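You operate a simulated robot arm through the tools that you are given. There is no shell and no other tool.

You run a simulated robot arm. Do the job below in one go: nothing can be reset, and whatever is moved stays where it is left.

Task
Grease the patch between the joint bolts, then run both bolts down.
Fine: Purple pad, from the open grease tin; pad back, lid on. Hands unhurt; nothing dropped, spilt, damaged or left on. Set down upright: purple pad. A coat counts when it lies all over at full strength: go over it till it gets no stronger.

Only the result counts: the job must be done as asked and must still hold three seconds after the hand-in. Knocking over, shifting, dropping, spilling or breaking anything else fails it. A push-on lid holds only when it is set on centred and level and pressed home; a screw cap is set on level and turned clockwise until tight.

Robot
A 6-joint arm with a two-finger parallel gripper, fixed in place. Base frame: the origin is at the foot of the arm, x ahead of it, y to its left, z up; the work surface is at about z = 0.88. Lengths are in m, angles in degrees, forces in N, time in s.
With the tool pointing down near the work surface it reaches from about 0.24 to 0.64 m from the base axis. Its first joint turns from -66.0 to 66.0 degrees. Payload 2.7 kg.
The tool frame sits at the grasp point between the pads (the TCP): z along the fingers, y along the line on which they close. The tips reach 0.023 m beyond it. The gripper opens to 0.094 m. The fingers are 0.038 m wide and 0.01 m thick; the gripper's body (0.054 by 0.096 m) begins 0.039 m behind the TCP.
Orientation is that of the tool frame in the base frame, as a unit quaternion [x, y, z, w]. With the fingers straight down and closing along the base's y, the tool's x points along the base's -x, its y along +y and its z along -z.

Tools
- The arm moves only by the tool drive_tool. Its argument "motion" is a list of rows, each a list of 7 numbers: the gripper command, from -1 (fully open) to 1 (shut), values between in proportion, then the shift along the tool's x, y, z in m, then the turn, a rotation vector about the tool's x, y, z in degrees. In form: [[hand, tx, ty, tz, rx, ry, rz], ...]. A call has 1 to 20 rows; each row is the pose to reach, as a shift and turn from the pose commanded when the call began, along the tool's axes at that moment. A row lasts 0.2 s, in which the tool goes at most 0.05 m and 8.6 degrees; a call with a longer step from one row to the next is refused whole, and so is a gripper value outside its range. A pose out of reach is approached as far as the arm can. The call stops where the force on the tool passes 40 N (or 10 N more than at its start, if that is more) or the arm is blocked; 0.2 s more then pass. Each finger travels about 0.045 m/s and halts on what it meets, pressing with about 41 N; the grip force reading is that of the motor and also rises with nothing between the fingers. The clock runs only during rows and for 0.2 s after the last one: add rows that repeat a pose to give the fingers time. It gives the time, the measured TCP pose, the force on the tool (base axes), the opening and the grip force at its end, in the units of the frame above (readings bear some noise), with the torque about the TCP (base axes, N m) and any sound that the robot's microphone picked up.
- Cameras (640 x 400 px; columns grow to the right, rows downward): "scene" is fixed at [0.0873, -0.4392, 1.4092]; the picture's right is [0.67, -0.74, 0.00], its down [-0.40, -0.35, -0.85] and it looks along [0.63, 0.57, -0.53] (base axes); focal length 311 px, centre (320, 200). "wrist" rides on the gripper at [0.086, 0.016, -0.075] in the tool frame; the picture's right is [-0.18, 0.98, 0.00], its down [-0.58, -0.11, -0.81] and it looks along [-0.79, -0.15, 0.59] (tool axes); focal length 243 px, centre (320, 200). There is no depth. A picture from a camera that has moved, and an enlarged one, comes with that camera's place and axes in the base frame and with its lens.
- snapshot(camera): a new picture of that camera. It takes no simulated time.
- enlarge(camera, box): a new picture of the part [left, top, right, bottom] of that camera's present view, enlarged. It takes no simulated time.
- sign_off(): hands the job in; it is judged then, once.

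Nothing tells you positions but the pictures and the camera data. Unless the task says otherwise, let go and move clear before handing in.

The tools are called as name(argument=value, ...) on one line, values as JSON. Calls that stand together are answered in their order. drive_tool: Moves the arm, as the interface text tells. Its arguments: {"type":"object","properties":{"motion":{"type":"array","items":{"type":"array","items":{"type":"number"}}}},"required":["motion"]} The other tools are called the same way: snapshot (camera) takes a picture; enlarge (camera, box) takes an enlarged picture of a part of a camera's view; sign_off () hands the job in.

At the start:

```text
time_s: 0.0
position: [0.3552, 0.0509, 1.2489]
orientation: [0.0, 1.0, 0.0, 0.002]
force: [-1.1, 0.8, -0.8]
ft_torque: [0.0, 0.04, -0.02]
finger_gap: 0.094
finger_force: 0.0
```

scene: 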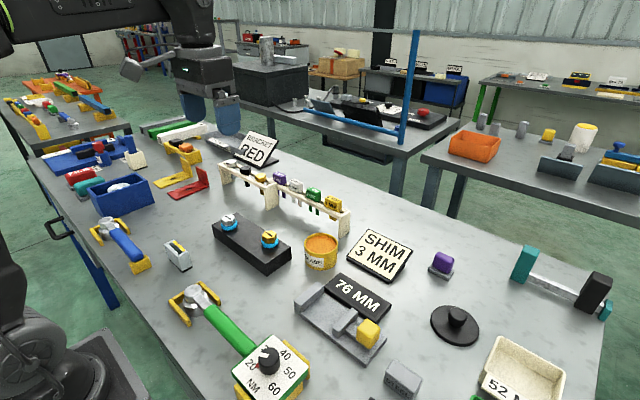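
wrist: 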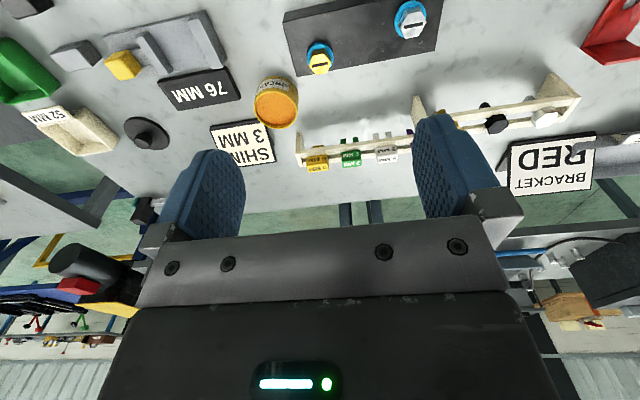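

I see a bench with a black block carrying two bolts, an open yellow grease tin, a rack of tools, a purple pad on a small stand and a black lid. I'll look closer before moving.

enlarge(camera="scene", box=[200, 140, 360, 280])

enlarge(camera="scene", box=[160, 260, 420, 400])

enlarge(camera="scene", box=[400, 220, 640, 400])

enlarge(camera="scene", box=[40, 110, 220, 280])

enlarge(camera="wrist", box=[260, 0, 620, 200])

enlarge(camera="wrist", box=[0, 0, 320, 200])

```text
2.86 times, centred on (280, 210) of scene
camera zoom: at [0.0873, -0.4392, 1.4092], right [0.67, -0.74, 0.0], down [-0.4, -0.35, -0.85], along [0.63, 0.57, -0.53], focal length 887 px, centre (434, 171)
```

zoom: 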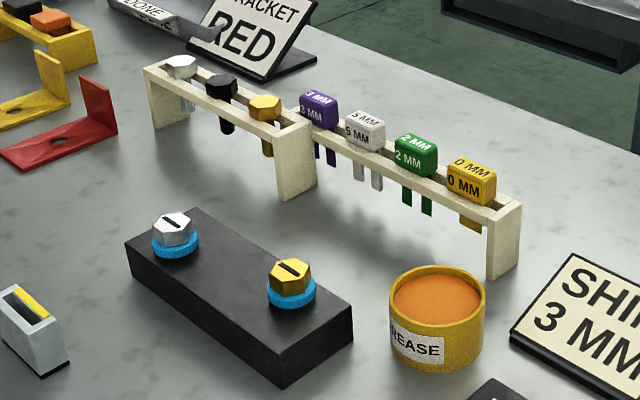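

```text
2.46 times, centred on (290, 330) of scene
camera zoom: at [0.0873, -0.4392, 1.4092], right [0.67, -0.74, 0.0], down [-0.4, -0.35, -0.85], along [0.63, 0.57, -0.53], focal length 764 px, centre (394, -120)
```

zoom: 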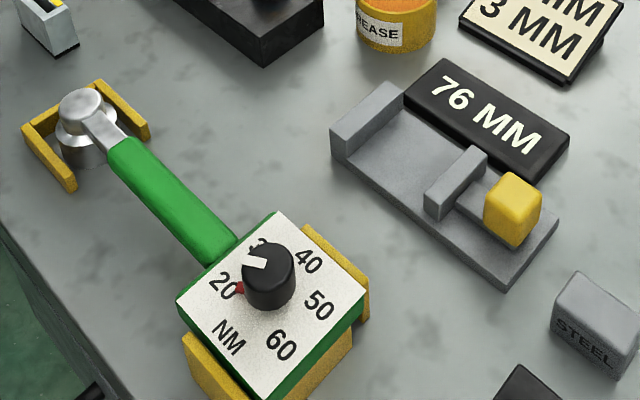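

```text
2.22 times, centred on (520, 310) of scene
camera zoom: at [0.0873, -0.4392, 1.4092], right [0.67, -0.74, 0.0], down [-0.4, -0.35, -0.85], along [0.63, 0.57, -0.53], focal length 690 px, centre (-124, -44)
```

zoom: 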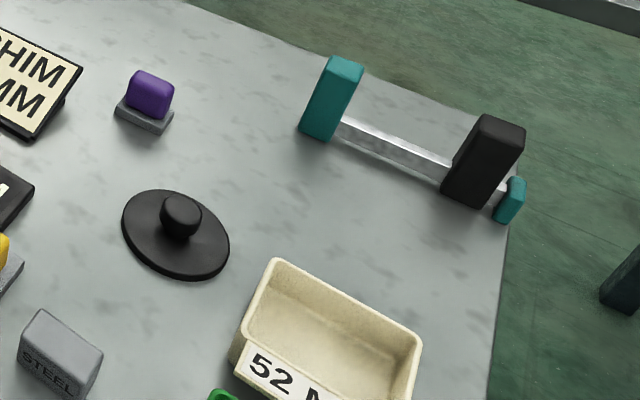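

```text
2.35 times, centred on (130, 195) of scene
camera zoom: at [0.0873, -0.4392, 1.4092], right [0.67, -0.74, 0.0], down [-0.4, -0.35, -0.85], along [0.63, 0.57, -0.53], focal length 731 px, centre (767, 212)
```

zoom: 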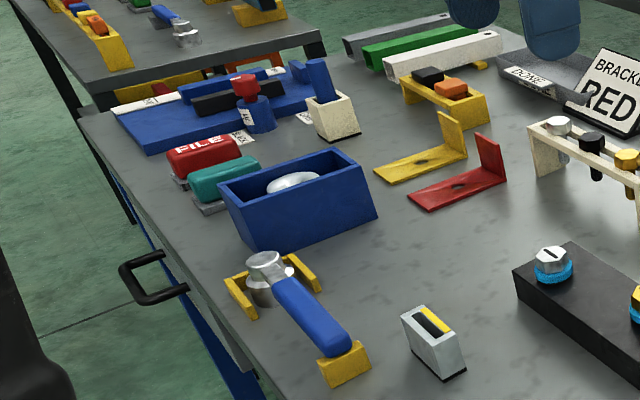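

```text
1.78 times, centred on (440, 100) of wrist
camera zoom: at [0.2689, 0.0671, 1.3233], right [0.18, 0.98, 0.0], down [0.58, -0.11, 0.81], along [0.79, -0.15, -0.59], focal length 431 px, centre (107, 378)
```

zoom: 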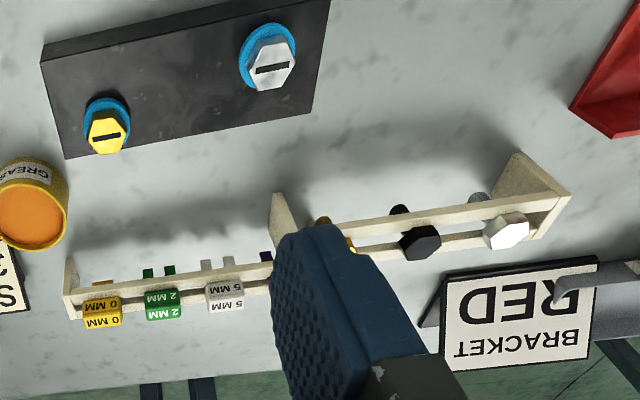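

```text
2.00 times, centred on (160, 100) of wrist
camera zoom: at [0.2689, 0.0671, 1.3233], right [0.18, 0.98, 0.0], down [0.58, -0.11, 0.81], along [0.79, -0.15, -0.59], focal length 485 px, centre (640, 400)
```

zoom: 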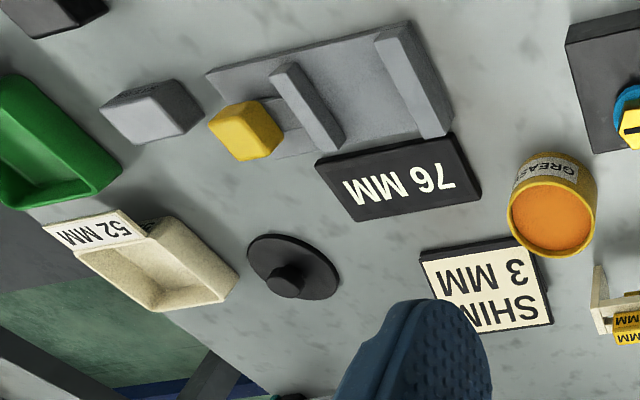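

The purple block on a grey foot at the right looks like the pad; the black disc with a knob looks like the tin lid. I'll enlarge more closely to confirm each.

enlarge(camera="scene", box=[415, 240, 479, 280])

enlarge(camera="scene", box=[200, 195, 300, 275])

enlarge(camera="scene", box=[285, 220, 365, 280])

enlarge(camera="scene", box=[40, 120, 160, 220])

enlarge(camera="scene", box=[420, 290, 500, 350])

enlarge(camera="wrist", box=[260, 0, 460, 130])

```text
10.00 times, centred on (447, 260) of scene
camera zoom: at [0.0873, -0.4392, 1.4092], right [0.67, -0.74, 0.0], down [-0.4, -0.35, -0.85], along [0.63, 0.57, -0.53], focal length 3106 px, centre (-950, -400)
```

zoom: 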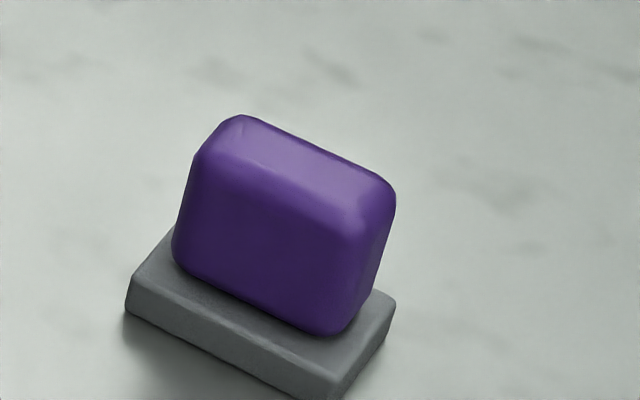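

```text
5.00 times, centred on (250, 235) of scene
camera zoom: at [0.0873, -0.4392, 1.4092], right [0.67, -0.74, 0.0], down [-0.4, -0.35, -0.85], along [0.63, 0.57, -0.53], focal length 1553 px, centre (670, 25)
```

zoom: 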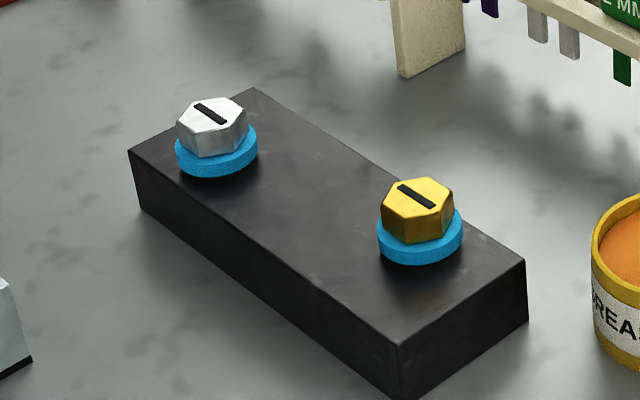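

```text
6.67 times, centred on (325, 250) of scene
camera zoom: at [0.0873, -0.4392, 1.4092], right [0.67, -0.74, 0.0], down [-0.4, -0.35, -0.85], along [0.63, 0.57, -0.53], focal length 2070 px, centre (287, -133)
```

zoom: 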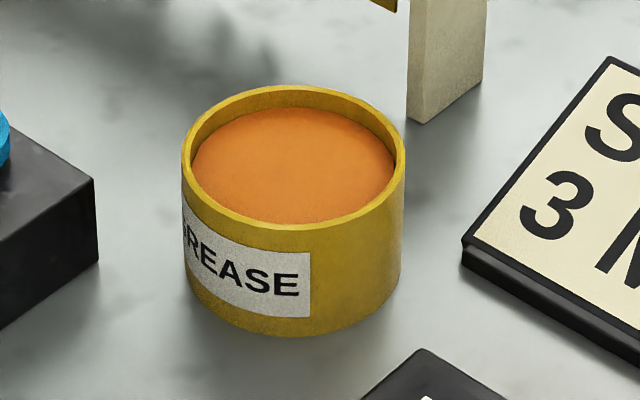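

```text
4.00 times, centred on (100, 170) of scene
camera zoom: at [0.0873, -0.4392, 1.4092], right [0.67, -0.74, 0.0], down [-0.4, -0.35, -0.85], along [0.63, 0.57, -0.53], focal length 1242 px, centre (1200, 320)
```

zoom: 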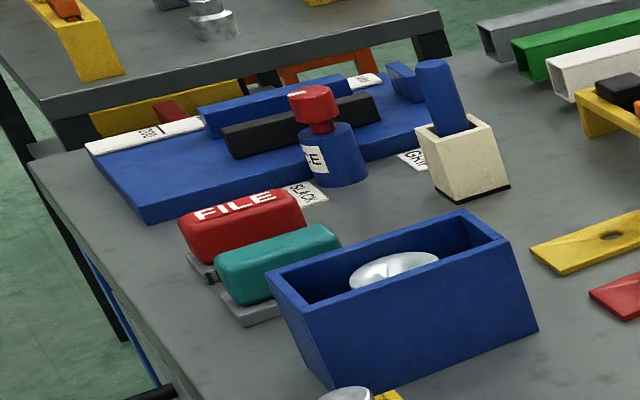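

```text
6.67 times, centred on (460, 320) of scene
camera zoom: at [0.0873, -0.4392, 1.4092], right [0.67, -0.74, 0.0], down [-0.4, -0.35, -0.85], along [0.63, 0.57, -0.53], focal length 2070 px, centre (-613, -600)
```

zoom: 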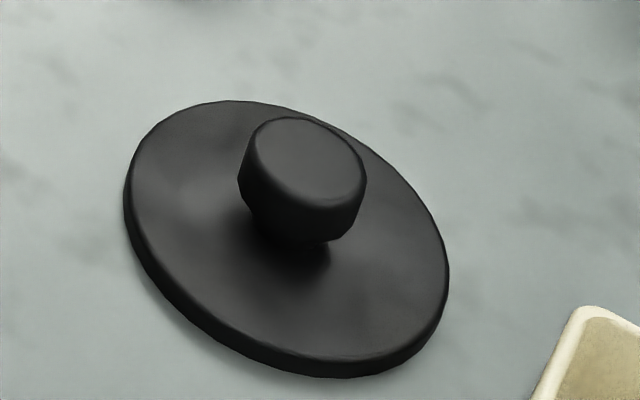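

```text
3.08 times, centred on (360, 65) of wrist
camera zoom: at [0.2689, 0.0671, 1.3233], right [0.18, 0.98, 0.0], down [0.58, -0.11, 0.81], along [0.79, -0.15, -0.59], focal length 746 px, centre (197, 615)
```

zoom: 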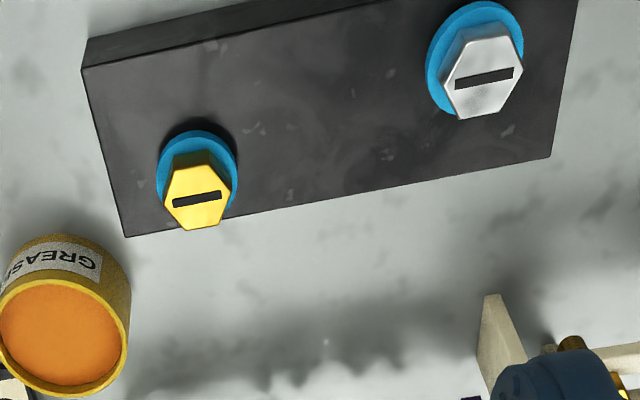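

The block is axis-aligned at about x 0.388–0.467, y 0–0.22, top z≈0.915; gold bolt about (0.436, 0.035) and silver about (0.409, 0.162). I'll zoom on the surface between them, the rack and the wrenches.

enlarge(camera="scene", box=[222, 215, 286, 255])

enlarge(camera="scene", box=[160, 280, 240, 330])

enlarge(camera="scene", box=[80, 205, 200, 280])

drive_tool(motion=[[-1, 0, 0, 0.03, 0, 0, 0], [-1, 0.01, 0, 0.07, 0, 0, 0], [-1, 0.02, 0.01, 0.11, 0, 0, 0], [-1, 0.02, 0.02, 0.14, 0, 0, 0]])

```text
10.00 times, centred on (254, 235) of scene
camera zoom: at [0.0873, -0.4392, 1.4092], right [0.67, -0.74, 0.0], down [-0.4, -0.35, -0.85], along [0.63, 0.57, -0.53], focal length 3106 px, centre (980, -150)
```

zoom: 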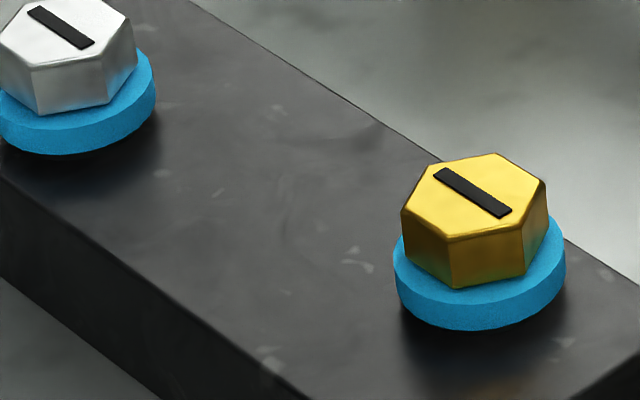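

```text
8.00 times, centred on (200, 305) of scene
camera zoom: at [0.0873, -0.4392, 1.4092], right [0.67, -0.74, 0.0], down [-0.4, -0.35, -0.85], along [0.63, 0.57, -0.53], focal length 2485 px, centre (1280, -640)
```

zoom: 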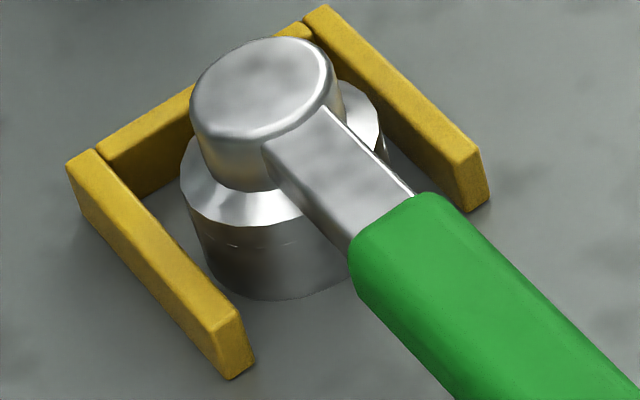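

```text
5.33 times, centred on (140, 242) of scene
camera zoom: at [0.0873, -0.4392, 1.4092], right [0.67, -0.74, 0.0], down [-0.4, -0.35, -0.85], along [0.63, 0.57, -0.53], focal length 1656 px, centre (1280, -27)
```

zoom: 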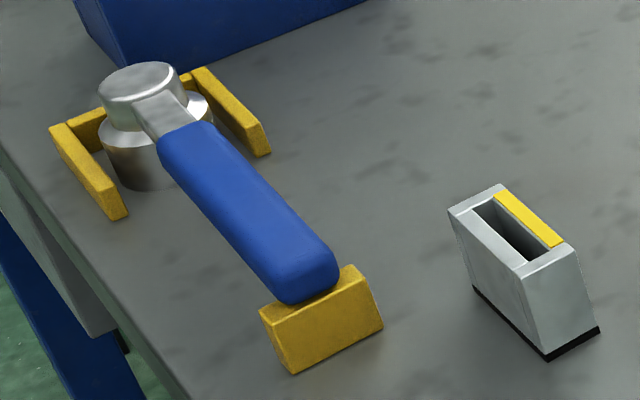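

```text
time_s: 1.0
position: [0.3357, 0.071, 1.1105]
orientation: [-0.001, 1.0, 0.0, 0.002]
force: [-0.2, 0.1, 0.1]
ft_torque: [0.01, -0.02, -0.02]
finger_gap: 0.0938
finger_force: 0.0
```

snapshot(camera="wrist")

enlarge(camera="wrist", box=[260, 0, 580, 200])

```text
taken
camera wrist: at [0.249, 0.0867, 1.1839], right [0.18, 0.98, 0.0], down [0.58, -0.11, 0.81], along [0.79, -0.15, -0.59], focal length 243 px, centre (320, 200)
```

wrist: 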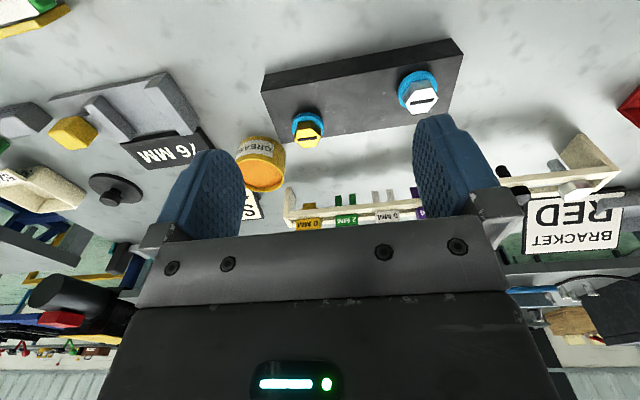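

```text
2.00 times, centred on (420, 100) of wrist
camera zoom: at [0.249, 0.0867, 1.1839], right [0.18, 0.98, 0.0], down [0.58, -0.11, 0.81], along [0.79, -0.15, -0.59], focal length 485 px, centre (120, 400)
```

zoom: 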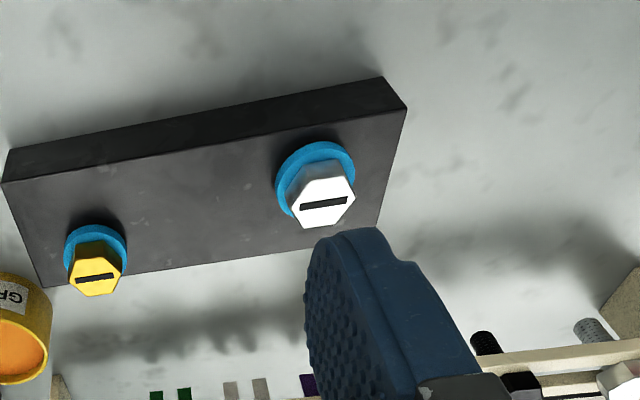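

Nothing blocks the pad. It sits near (0.665, −0.292), beyond straight-down reach, so I'll go above it with the tool tilted outward and look.

drive_tool(motion=[[-1, -0.02, -0.04, 0, 0, -2, 0], [-1, -0.045, -0.08, 0, 0, -4, 0], [-1, -0.07, -0.12, 0, 0, -7, 0], [-1, -0.095, -0.16, 0, 0, -10, 0], [-1, -0.12, -0.2, 0, 0, -13, 0], [-1, -0.145, -0.24, 0, 0, -16, 0], [-1, -0.17, -0.28, 0, 0, -19, 0], [-1, -0.195, -0.32, 0, 0, -20, 0], [-1, -0.215, -0.361, 0, 0, -20, 0]])

snapshot(camera="wrist")

```text
time_s: 3.0
position: [0.5507, -0.2915, 1.1118]
orientation: [0.0, 0.985, 0.0, 0.174]
force: [-0.2, -0.3, 0.2]
ft_torque: [0.01, 0.03, -0.01]
finger_gap: 0.0941
finger_force: 0.1
```

```text
taken
camera wrist: at [0.4444, -0.2747, 1.1515], right [0.17, 0.98, 0.06], down [0.27, -0.11, 0.96], along [0.95, -0.15, -0.28], focal length 243 px, centre (320, 200)
```

wrist: 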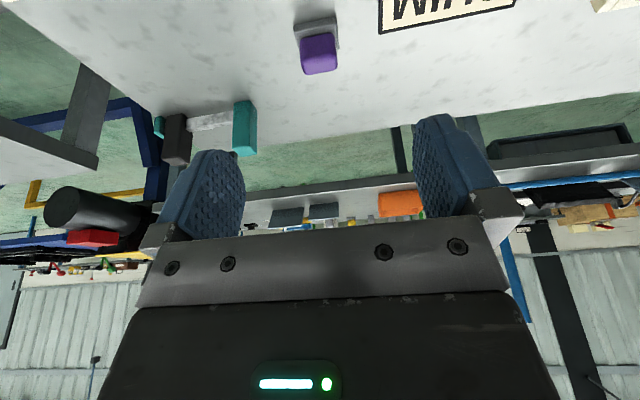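

enlarge(camera="wrist", box=[270, 0, 370, 80])

drive_tool(motion=[[-1, -0.02, 0, 0.03, 0, -2, 0], [-1, -0.04, 0, 0.06, 0, -4, 0], [-1, -0.06, 0, 0.08, 0, -5, 0]])

snapshot(camera="wrist")

snapshot(camera="scene")

```text
5.00 times, centred on (320, 40) of wrist
camera zoom: at [0.4444, -0.2747, 1.1515], right [0.17, 0.98, 0.06], down [0.27, -0.11, 0.96], along [0.95, -0.15, -0.28], focal length 1213 px, centre (320, 1000)
```

zoom: 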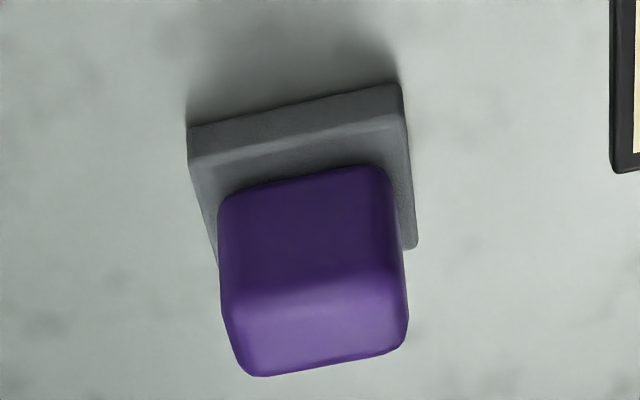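

```text
time_s: 3.8
position: [0.6267, -0.2857, 1.0532]
orientation: [0.0, 0.976, 0.0, 0.217]
force: [0.7, -0.7, 1.3]
ft_torque: [0.04, -0.03, 0.0]
finger_gap: 0.0941
finger_force: 0.1
out of reach, approached as far as the arm can: row 3
```

```text
taken
camera wrist: at [0.517, -0.2701, 1.0835], right [0.17, 0.98, 0.08], down [0.18, -0.11, 0.98], along [0.97, -0.15, -0.2], focal length 243 px, centre (320, 200)
```

wrist: 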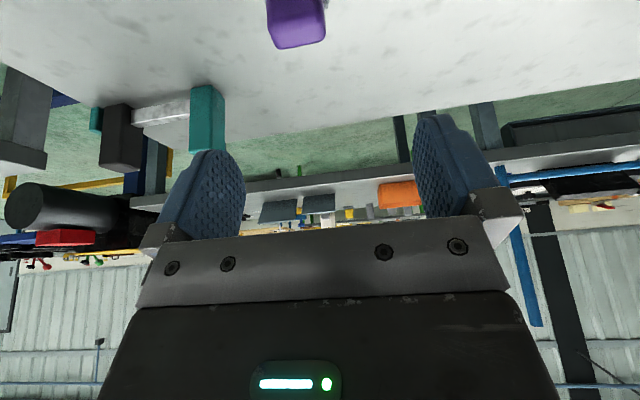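

```text
taken
```

scene: 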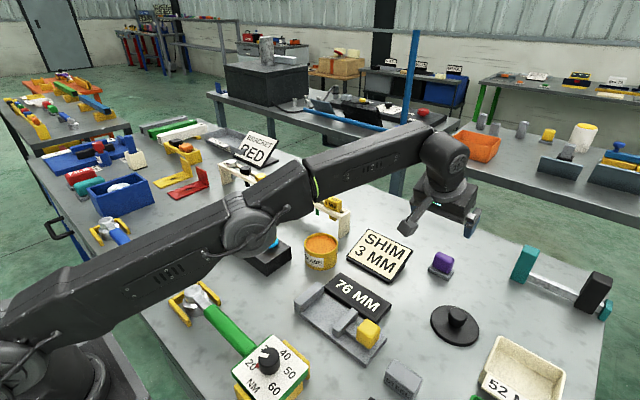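

The arm ran near its limit with 25° of tilt; more tilt and lower height will reach. From the wrist view the pad's foot centre is about (0.6625, −0.298), axis-aligned, so I'll back off, tilt to 30° and check.

drive_tool(motion=[[-1, 0.02, -0.005, 0.005, 0, -3, 0], [-1, 0.0373, -0.01, 0.0091, 0, -5, 0], [-1, 0.0373, -0.01, 0.0091, 0, -5, 0]])

snapshot(camera="wrist")

```text
time_s: 4.6
position: [0.5957, -0.2959, 1.0287]
orientation: [0.0, 0.965, -0.001, 0.261]
force: [0.1, -0.3, 0.2]
ft_torque: [0.03, 0.03, 0.05]
finger_gap: 0.0942
finger_force: 0.0
```

```text
taken
camera wrist: at [0.4837, -0.2808, 1.05], right [0.16, 0.98, 0.09], down [0.1, -0.11, 0.99], along [0.98, -0.15, -0.11], focal length 243 px, centre (320, 200)
```

wrist: 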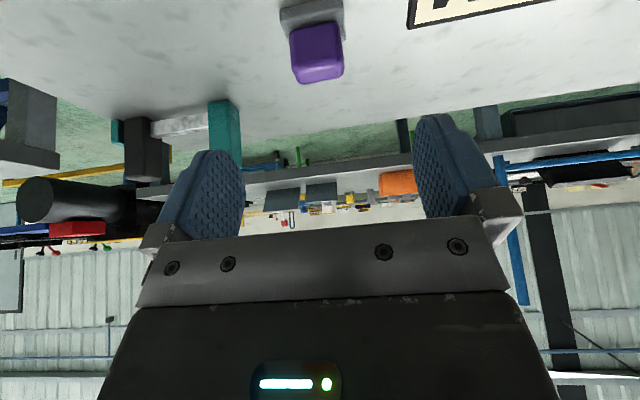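

enlarge(camera="wrist", box=[265, 0, 365, 90])

```text
4.44 times, centred on (315, 45) of wrist
camera zoom: at [0.4837, -0.2808, 1.05], right [0.16, 0.98, 0.09], down [0.1, -0.11, 0.99], along [0.98, -0.15, -0.11], focal length 1078 px, centre (342, 889)
```

zoom: 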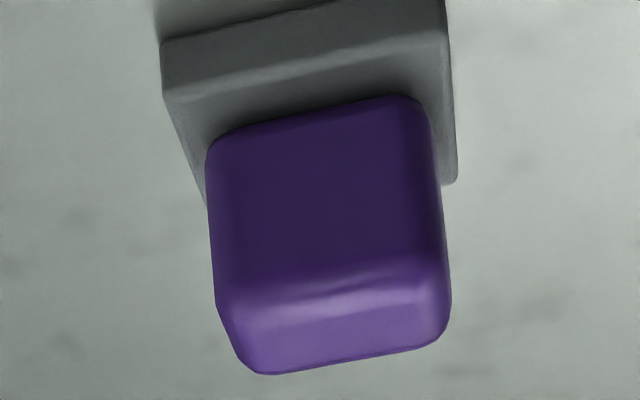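

drive_tool(motion=[[-1, 0, -0.0028, 0.035, 0, 0, 0], [-1, 0, -0.0028, 0.07, 0, 0, 0], [-1, 0.0006, -0.0028, 0.095, 0, 0, 0], [-1, 0.0006, -0.0028, 0.11, 0, 0, 0], [-1, 0.0006, -0.0028, 0.1177, 0, 0, 0], [-1, 0.0006, -0.0028, 0.1177, 0, 0, 0]])

snapshot(camera="wrist")

enlarge(camera="scene", box=[390, 210, 490, 290])

```text
time_s: 6.0
position: [0.6535, -0.2979, 0.9266]
orientation: [0.001, 0.966, -0.001, 0.26]
force: [-0.2, -0.4, 0.4]
ft_torque: [0.01, -0.03, -0.02]
finger_gap: 0.0939
finger_force: 0.1
```

```text
taken
camera wrist: at [0.5416, -0.2822, 0.9467], right [0.16, 0.98, 0.09], down [0.1, -0.11, 0.99], along [0.98, -0.15, -0.11], focal length 243 px, centre (320, 200)
```

wrist: 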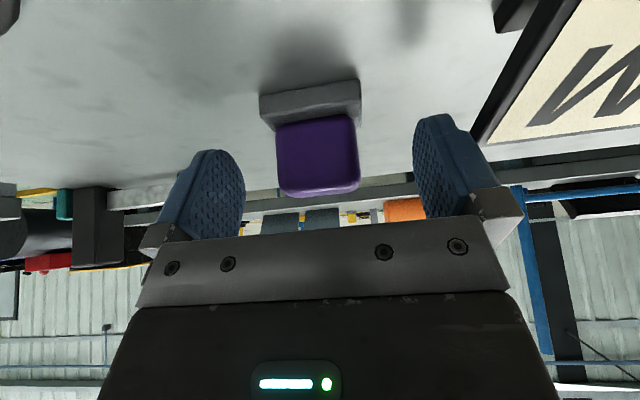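

```text
5.00 times, centred on (440, 250) of scene
camera zoom: at [0.0873, -0.4392, 1.4092], right [0.67, -0.74, 0.0], down [-0.4, -0.35, -0.85], along [0.63, 0.57, -0.53], focal length 1553 px, centre (-280, -50)
```

zoom: 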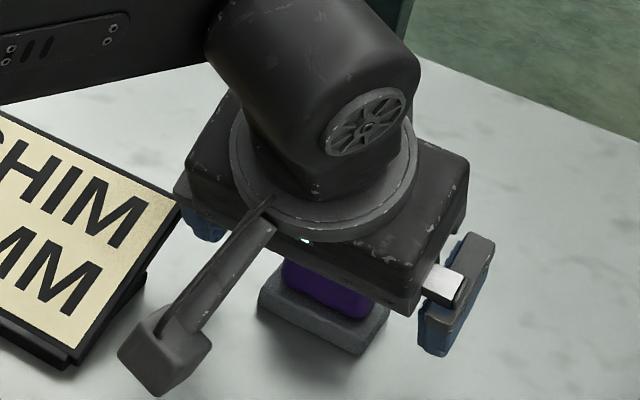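

The fingers straddle the purple handle. Closing now.

drive_tool(motion=[[0, 0, 0, 0, 0, 0, 0], [0.3, 0, 0, 0, 0, 0, 0], [0.6, 0, 0, 0, 0, 0, 0], [1, 0, 0, 0, 0, 0, 0], [1, 0, 0, 0, 0, 0, 0], [1, 0, 0, 0, 0, 0, 0]])

snapshot(camera="wrist")

enlarge(camera="scene", box=[390, 210, 490, 290])

```text
time_s: 7.4
position: [0.6532, -0.2988, 0.9251]
orientation: [0.0, 0.965, -0.001, 0.26]
force: [0.2, -0.5, 0.0]
ft_torque: [-0.05, -0.03, -0.01]
finger_gap: 0.0414
finger_force: 40.6
```

```text
taken
camera wrist: at [0.5415, -0.2824, 0.9469], right [0.16, 0.98, 0.09], down [0.1, -0.11, 0.99], along [0.98, -0.15, -0.11], focal length 243 px, centre (320, 200)
```

wrist: 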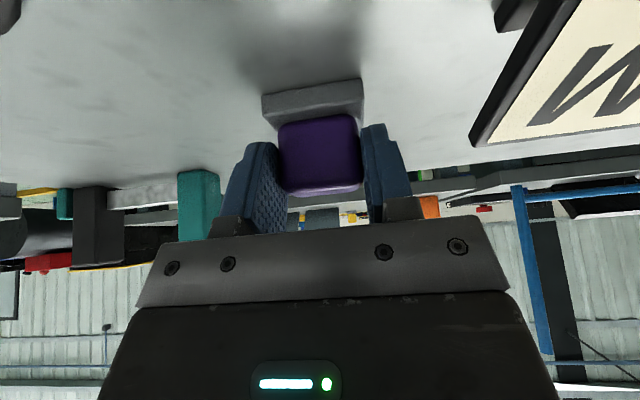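

```text
5.00 times, centred on (440, 250) of scene
camera zoom: at [0.0873, -0.4392, 1.4092], right [0.67, -0.74, 0.0], down [-0.4, -0.35, -0.85], along [0.63, 0.57, -0.53], focal length 1553 px, centre (-280, -50)
```

zoom: 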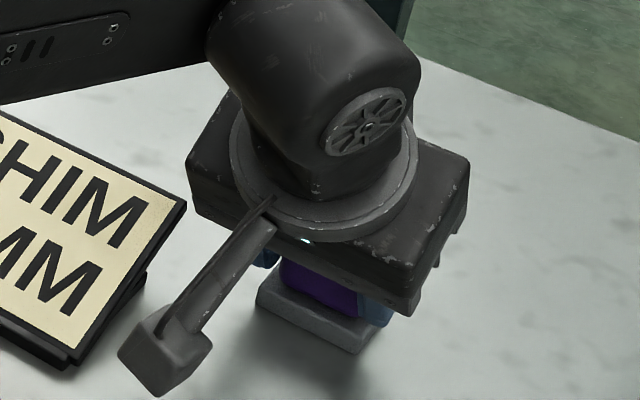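

The pad is gripped (handle about 41 mm). I'll lift it back along the tool axis and carry it to a spot where I can look at the tin.

drive_tool(motion=[[1, 0, 0, -0.02, 0, 0, 0], [1, 0, 0, -0.05, 0, 0, 0], [1, 0, 0, -0.09, 0, 0, 0], [1, 0, 0, -0.13, 0, 0, 0], [1, 0.023, 0.034, -0.147, 0, 0, 0], [1, 0.046, 0.068, -0.164, 0, 0, 0], [1, 0.069, 0.102, -0.181, 0, 0, 0], [1, 0.092, 0.136, -0.198, 0, 0, 0], [1, 0.115, 0.17, -0.215, 0, 0, 0], [1, 0.138, 0.204, -0.232, 0, 0, 0], [1, 0.1605, 0.2385, -0.2488, 0, 0, 0], [1, 0.1605, 0.2385, -0.2488, 0, 0, 0]])

snapshot(camera="wrist")

snapshot(camera="scene")

```text
time_s: 10.0
position: [0.389, -0.0636, 1.0613]
orientation: [0.0, 0.965, 0.0, 0.261]
force: [-0.5, -0.8, -2.1]
ft_torque: [0.05, 0.04, -0.02]
finger_gap: 0.0417
finger_force: 41.0
```

```text
taken
camera wrist: at [0.276, -0.0472, 1.0821], right [0.16, 0.98, 0.09], down [0.1, -0.11, 0.99], along [0.98, -0.15, -0.11], focal length 243 px, centre (320, 200)
```

wrist: 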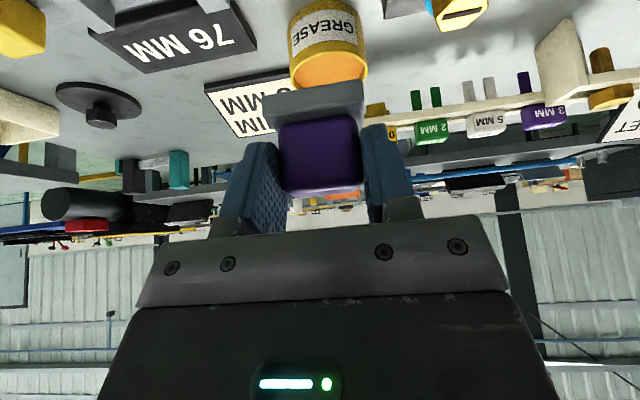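

```text
taken
```

scene: 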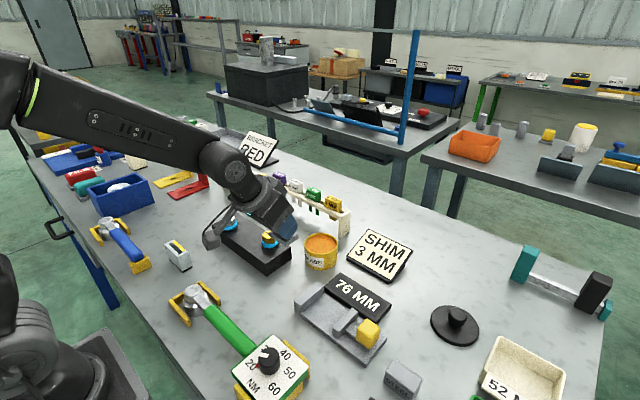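

enlarge(camera="wrist", box=[270, 0, 390, 90])

enlarge(camera="wrist", box=[400, 0, 560, 90])

```text
4.44 times, centred on (330, 45) of wrist
camera zoom: at [0.276, -0.0472, 1.0821], right [0.16, 0.98, 0.09], down [0.1, -0.11, 0.99], along [0.98, -0.15, -0.11], focal length 1078 px, centre (276, 889)
```

zoom: 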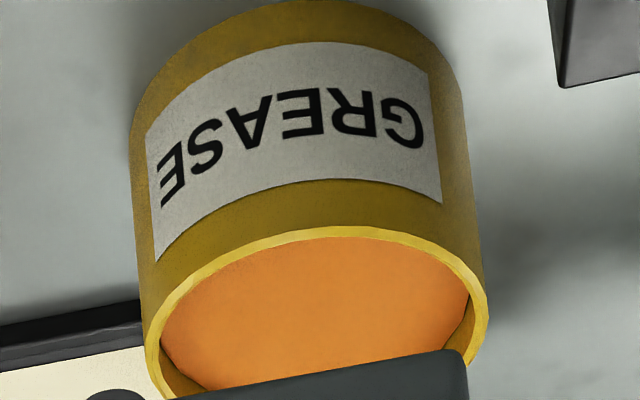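

```text
4.00 times, centred on (480, 45) of wrist
camera zoom: at [0.276, -0.0472, 1.0821], right [0.16, 0.98, 0.09], down [0.1, -0.11, 0.99], along [0.98, -0.15, -0.11], focal length 970 px, centre (-320, 820)
```

zoom: 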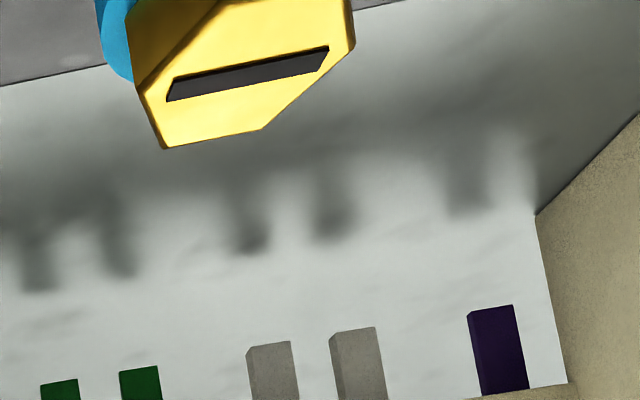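

The tin centre computes to about (0.510, −0.057), rim z≈0.931, grease a few mm below. I'll place the pad over it and check from both cameras before dipping.

drive_tool(motion=[[1, -0.027, 0.001, 0.027, 0, 0, 0], [1, -0.054, 0.002, 0.054, 0, 0, 0], [1, -0.0813, 0.003, 0.082, 0, 0, 0], [1, -0.0813, 0.003, 0.082, 0, 0, 0]])

snapshot(camera="wrist")

enlarge(camera="scene", box=[260, 180, 380, 280])

```text
time_s: 11.0
position: [0.5011, -0.0623, 1.0316]
orientation: [0.0, 0.965, 0.001, 0.261]
force: [-0.3, 0.3, -1.7]
ft_torque: [0.03, 0.01, 0.01]
finger_gap: 0.0414
finger_force: 40.6
```

```text
taken
camera wrist: at [0.3891, -0.0451, 1.0527], right [0.16, 0.98, 0.09], down [0.1, -0.11, 0.99], along [0.98, -0.15, -0.11], focal length 243 px, centre (320, 200)
```

wrist: 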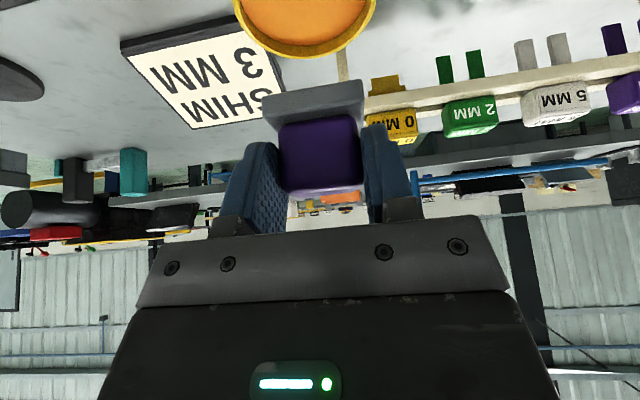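

```text
4.00 times, centred on (320, 230) of scene
camera zoom: at [0.0873, -0.4392, 1.4092], right [0.67, -0.74, 0.0], down [-0.4, -0.35, -0.85], along [0.63, 0.57, -0.53], focal length 1242 px, centre (320, 80)
```

zoom: 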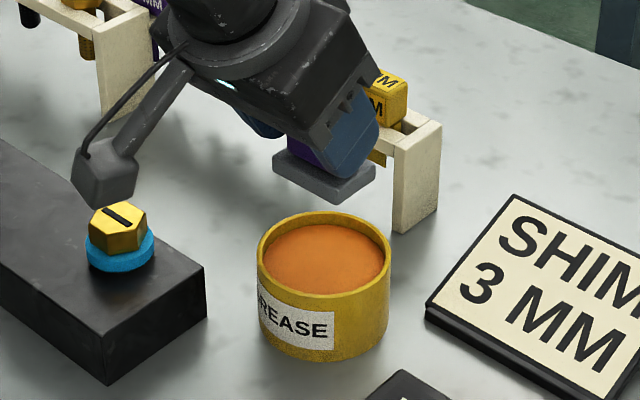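

drive_tool(motion=[[1, 0.0075, 0.001, 0.014, 0, 0, 0], [1, 0.0136, 0.001, 0.0258, 0, 0, 0], [1, 0.0196, 0.001, 0.0376, 0, 0, 0], [1, 0.0241, 0.001, 0.0454, 0, 0, 0], [1, 0.0241, 0.001, 0.0454, 0, 0, 0]])

enlarge(camera="scene", box=[280, 210, 360, 280])

snapshot(camera="wrist")

```text
time_s: 12.2
position: [0.5026, -0.0572, 0.9805]
orientation: [0.001, 0.965, -0.001, 0.261]
force: [-1.7, -0.1, -1.3]
ft_torque: [0.02, 0.02, -0.02]
finger_gap: 0.0413
finger_force: 41.1
```

```text
5.71 times, centred on (320, 245) of scene
camera zoom: at [0.0873, -0.4392, 1.4092], right [0.67, -0.74, 0.0], down [-0.4, -0.35, -0.85], along [0.63, 0.57, -0.53], focal length 1775 px, centre (320, -57)
```

zoom: 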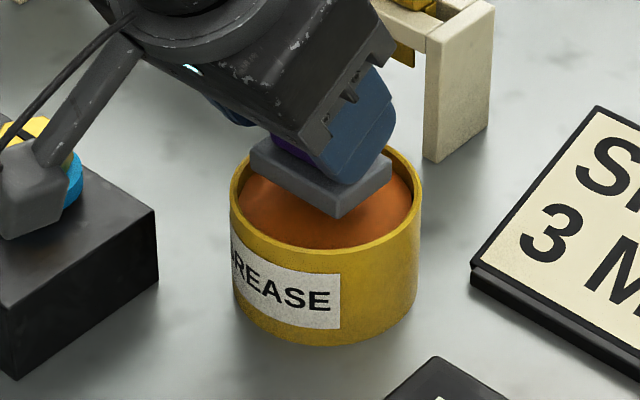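

```text
taken
camera wrist: at [0.3904, -0.0414, 1.0009], right [0.16, 0.98, 0.09], down [0.1, -0.11, 0.99], along [0.98, -0.15, -0.11], focal length 243 px, centre (320, 200)
```

wrist: 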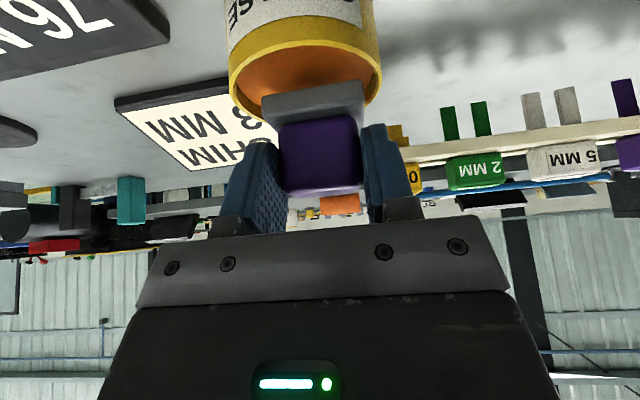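

drive_tool(motion=[[1, 0.0, 0, 0.005, 0, 0, 0], [1, 0.0025, 0, 0.0088, 0, 0, 0], [1, 0.0043, 0, 0.0114, 0, 0, 0], [1, 0.0043, 0, 0.0114, 0, 0, 0]])

enlarge(camera="scene", box=[280, 210, 360, 280])

enlarge(camera="wrist", box=[220, 0, 400, 120])

```text
time_s: 13.2
position: [0.507, -0.0578, 0.9726]
orientation: [0.001, 0.964, -0.001, 0.267]
force: [-1.1, -4.7, 31.3]
ft_torque: [0.65, -0.83, -0.11]
finger_gap: 0.0419
finger_force: 41.0
```

```text
5.71 times, centred on (320, 245) of scene
camera zoom: at [0.0867, -0.4393, 1.4093], right [0.67, -0.74, 0.0], down [-0.4, -0.35, -0.85], along [0.63, 0.57, -0.53], focal length 1775 px, centre (320, -57)
```

zoom: 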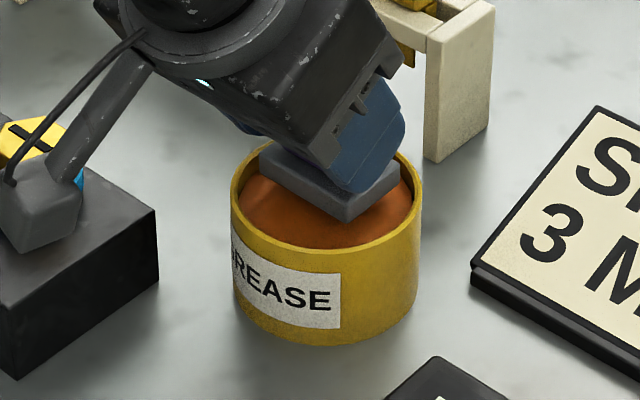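

```text
3.33 times, centred on (310, 60) of wrist
camera zoom: at [0.395, -0.0418, 0.9919], right [0.16, 0.98, 0.09], down [0.08, -0.11, 0.99], along [0.98, -0.15, -0.1], focal length 809 px, centre (353, 667)
```

zoom: 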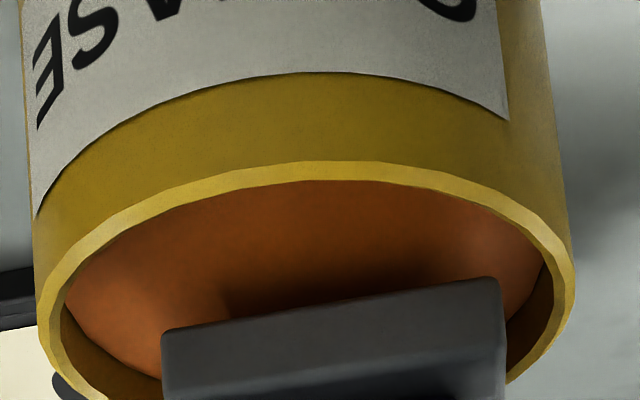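

The contact came early with a corner torque: the pad sits about 5 mm off toward +x/+y and likely touches the rim. I'll lift, recentre and check.

drive_tool(motion=[[1, -0.003, 0, -0.0052, 0, 0, 0], [1, -0.0075, -0.001, -0.013, 0, 0, 0], [1, -0.0042, -0.005, -0.0155, 0, 0, 0], [1, -0.0042, -0.005, -0.0155, 0, 0, 0]])

snapshot(camera="wrist")

enlarge(camera="wrist", box=[220, 0, 400, 120])

enlarge(camera="scene", box=[280, 210, 360, 280])

```text
time_s: 14.2
position: [0.5012, -0.0614, 0.9826]
orientation: [-0.001, 0.966, 0.0, 0.258]
force: [0.4, 0.0, -1.3]
ft_torque: [0.01, 0.02, 0.02]
finger_gap: 0.0414
finger_force: 40.5
```

```text
taken
camera wrist: at [0.3886, -0.0458, 1.0036], right [0.16, 0.98, 0.09], down [0.1, -0.11, 0.99], along [0.98, -0.15, -0.12], focal length 243 px, centre (320, 200)
```

wrist: 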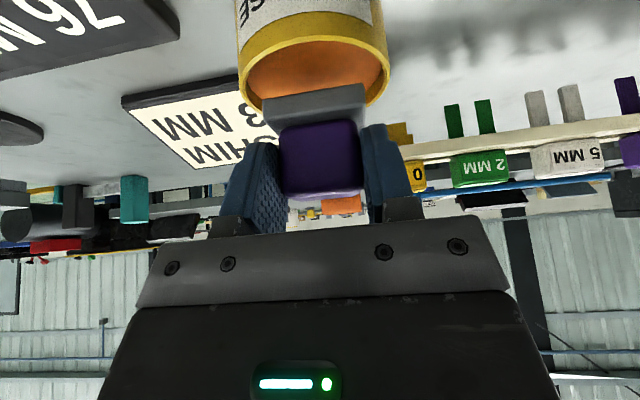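

```text
3.33 times, centred on (310, 60) of wrist
camera zoom: at [0.3886, -0.0458, 1.0036], right [0.16, 0.98, 0.09], down [0.1, -0.11, 0.99], along [0.98, -0.15, -0.12], focal length 809 px, centre (353, 667)
```

zoom: 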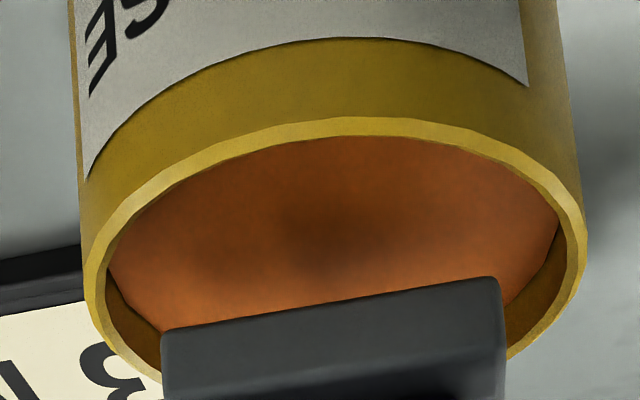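

```text
5.71 times, centred on (320, 245) of scene
camera zoom: at [0.0873, -0.4392, 1.4092], right [0.67, -0.74, 0.0], down [-0.4, -0.35, -0.85], along [0.63, 0.57, -0.53], focal length 1775 px, centre (320, -57)
```

zoom: 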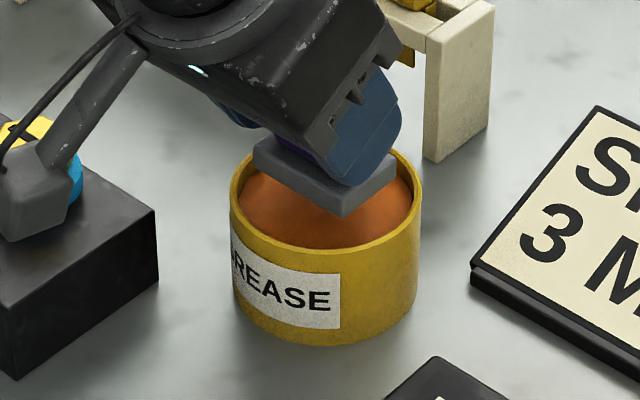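

drive_tool(motion=[[1, 0.0042, 0.0005, 0.0033, 0, 0, 0], [1, 0.0067, 0.0005, 0.0077, 0, 0, 0], [1, 0.0082, 0.0005, 0.0103, 0, 0, 0], [1, 0.0092, 0.0005, 0.012, 0, 0, 0], [1, 0.0092, 0.0005, 0.012, 0, 0, 0]])

enlarge(camera="wrist", box=[220, 0, 400, 120])

enlarge(camera="scene", box=[280, 210, 360, 280])

```text
time_s: 15.4
position: [0.4988, -0.0619, 0.9688]
orientation: [-0.001, 0.966, 0.0, 0.26]
force: [0.2, -0.7, -1.8]
ft_torque: [0.0, 0.04, 0.02]
finger_gap: 0.0416
finger_force: 40.7
```

```text
3.33 times, centred on (310, 60) of wrist
camera zoom: at [0.3876, -0.0458, 0.9888], right [0.16, 0.98, 0.09], down [0.1, -0.11, 0.99], along [0.98, -0.15, -0.11], focal length 809 px, centre (353, 667)
```

zoom: 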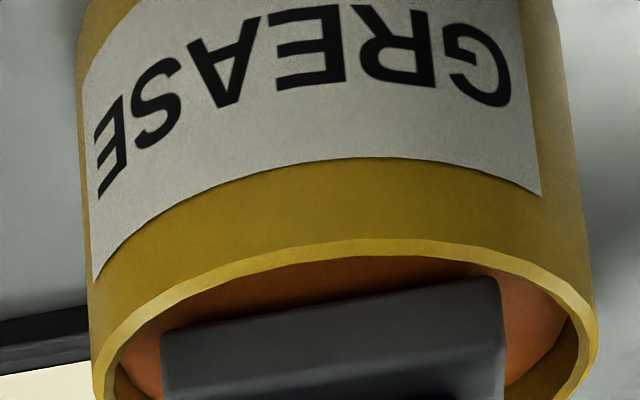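

```text
5.71 times, centred on (320, 245) of scene
camera zoom: at [0.0873, -0.4392, 1.4092], right [0.67, -0.74, 0.0], down [-0.4, -0.35, -0.85], along [0.63, 0.57, -0.53], focal length 1775 px, centre (320, -57)
```

zoom: 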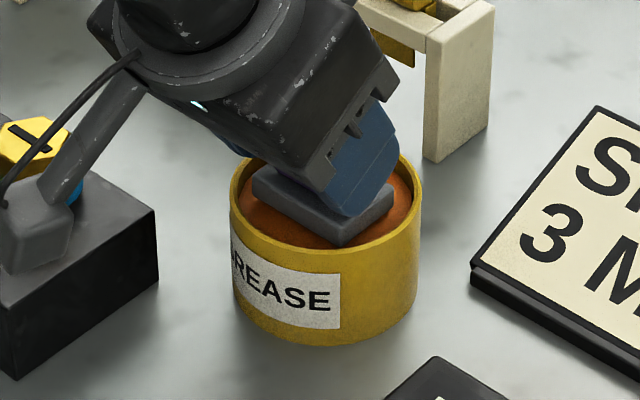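

drive_tool(motion=[[1, 0.0015, 0, 0.0026, 0, 0, 0], [1, 0.0025, 0, 0.0043, 0, 0, 0], [1, 0.0025, 0, 0.0043, 0, 0, 0]])

enlarge(camera="scene", box=[280, 210, 360, 280])

```text
time_s: 16.2
position: [0.4997, -0.0606, 0.9651]
orientation: [-0.001, 0.965, 0.0, 0.264]
force: [-5.6, 0.6, 20.3]
ft_torque: [-0.2, 0.34, -0.05]
finger_gap: 0.0414
finger_force: 41.1
```

```text
5.71 times, centred on (320, 245) of scene
camera zoom: at [0.0868, -0.4391, 1.4093], right [0.67, -0.74, 0.0], down [-0.4, -0.35, -0.85], along [0.63, 0.57, -0.53], focal length 1775 px, centre (320, -57)
```

zoom: 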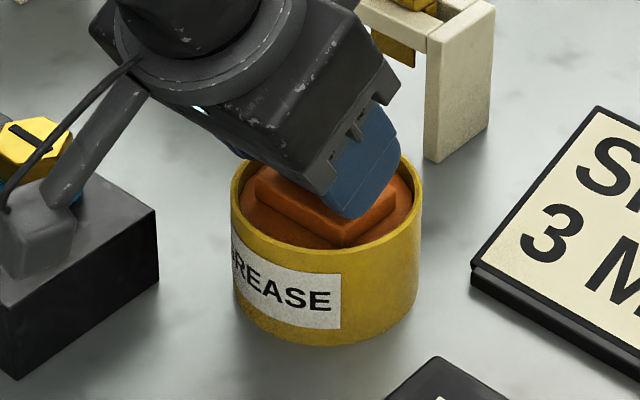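

The pad turned orange all over its foot, so it is loaded. I'll lift it straight up and carry it above the block between the bolts.

drive_tool(motion=[[1, -0.005, 0, -0.0086, 0, 0, 0], [1, -0.015, 0, -0.026, 0, 0, 0], [1, -0.0327, 0, -0.0562, 0, 0, 0], [1, -0.0136, 0.04, -0.067, 0, 0, 0], [1, 0.0055, 0.08, -0.079, 0, 0, 0], [1, 0.0246, 0.12, -0.09, 0, 0, 0], [1, 0.0438, 0.159, -0.1007, 0, 0, 0], [1, 0.0438, 0.159, -0.1007, 0, 0, 0]])

snapshot(camera="wrist")

enlarge(camera="scene", box=[190, 160, 350, 280])

```text
time_s: 18.0
position: [0.411, 0.0997, 1.0284]
orientation: [0.0, 0.965, 0.0, 0.261]
force: [-0.2, -0.4, -1.6]
ft_torque: [-0.04, 0.03, 0.0]
finger_gap: 0.0415
finger_force: 40.7
```

```text
taken
camera wrist: at [0.2988, 0.1147, 1.0482], right [0.16, 0.98, 0.09], down [0.1, -0.11, 0.99], along [0.98, -0.15, -0.11], focal length 243 px, centre (320, 200)
```

wrist: 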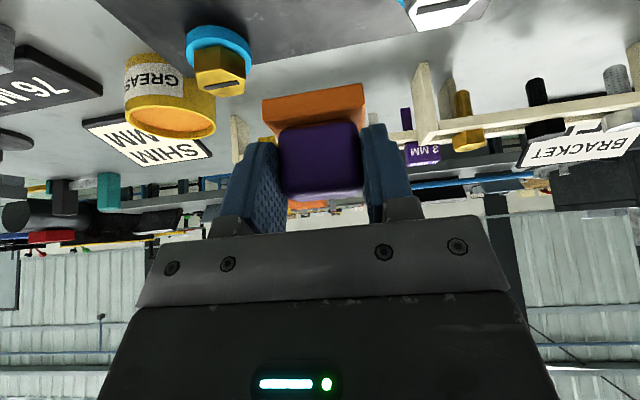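

```text
3.33 times, centred on (270, 220) of scene
camera zoom: at [0.0873, -0.4391, 1.4092], right [0.67, -0.74, 0.0], down [-0.4, -0.35, -0.85], along [0.63, 0.57, -0.53], focal length 1035 px, centre (487, 133)
```

zoom: 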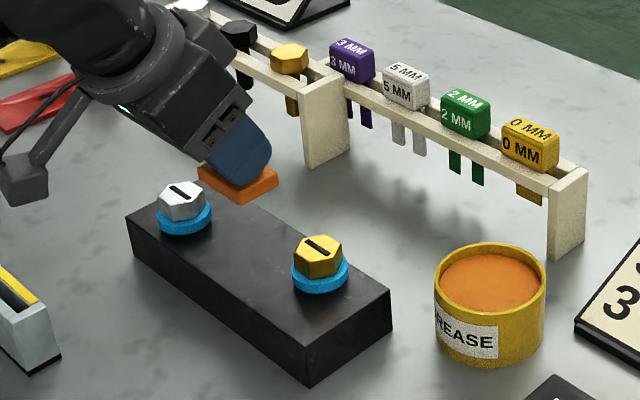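

drive_tool(motion=[[1, 0.008, 0, 0.016, 0, 0, 0], [1, 0.018, 0, 0.034, 0, 0, 0], [1, 0.026, 0, 0.048, 0, 0, 0], [1, 0.0289, 0, 0.0528, 0, 0, 0], [1, 0.0289, 0, 0.0528, 0, 0, 0]])

enlarge(camera="scene", box=[200, 185, 310, 275])

snapshot(camera="wrist")

```text
time_s: 19.2
position: [0.413, 0.0968, 0.9675]
orientation: [0.0, 0.966, 0.0, 0.259]
force: [-0.9, -0.4, -1.0]
ft_torque: [0.0, 0.05, 0.0]
finger_gap: 0.0417
finger_force: 40.6
```

```text
4.44 times, centred on (255, 230) of scene
camera zoom: at [0.0873, -0.4392, 1.4092], right [0.67, -0.74, 0.0], down [-0.4, -0.35, -0.85], along [0.63, 0.57, -0.53], focal length 1380 px, centre (609, 67)
```

zoom: 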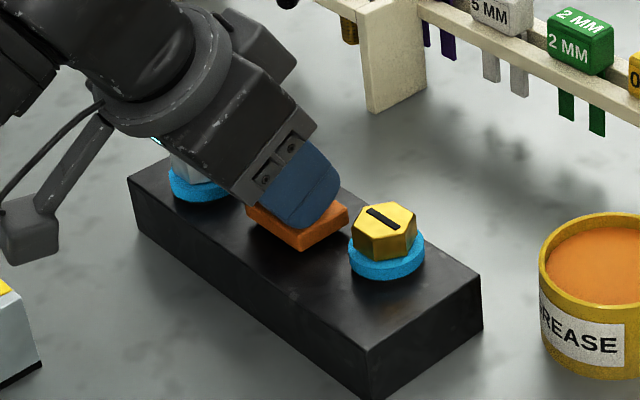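

```text
taken
camera wrist: at [0.301, 0.1128, 0.9883], right [0.16, 0.98, 0.09], down [0.1, -0.11, 0.99], along [0.98, -0.15, -0.11], focal length 243 px, centre (320, 200)
```

wrist: 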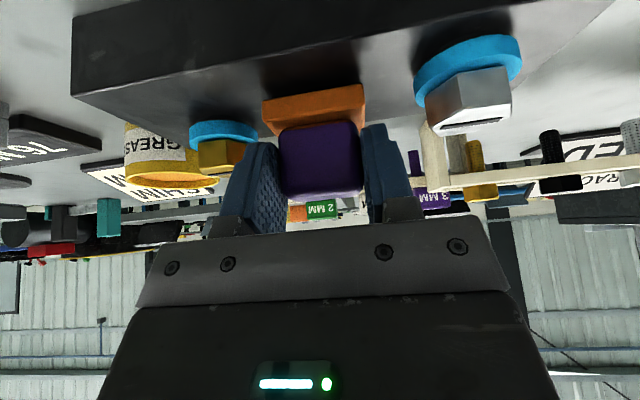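

drive_tool(motion=[[1, 0.0015, 0, 0.0026, 0, 0, 0], [1, 0.0025, 0, 0.0043, 0, 0, 0], [1, 0.0025, 0, 0.0043, 0, 0, 0]])

```text
time_s: 20.0
position: [0.4115, 0.0975, 0.9632]
orientation: [-0.001, 0.965, 0.0, 0.261]
force: [-1.5, -1.3, 5.2]
ft_torque: [-0.18, 0.16, -0.01]
finger_gap: 0.0417
finger_force: 41.2
```

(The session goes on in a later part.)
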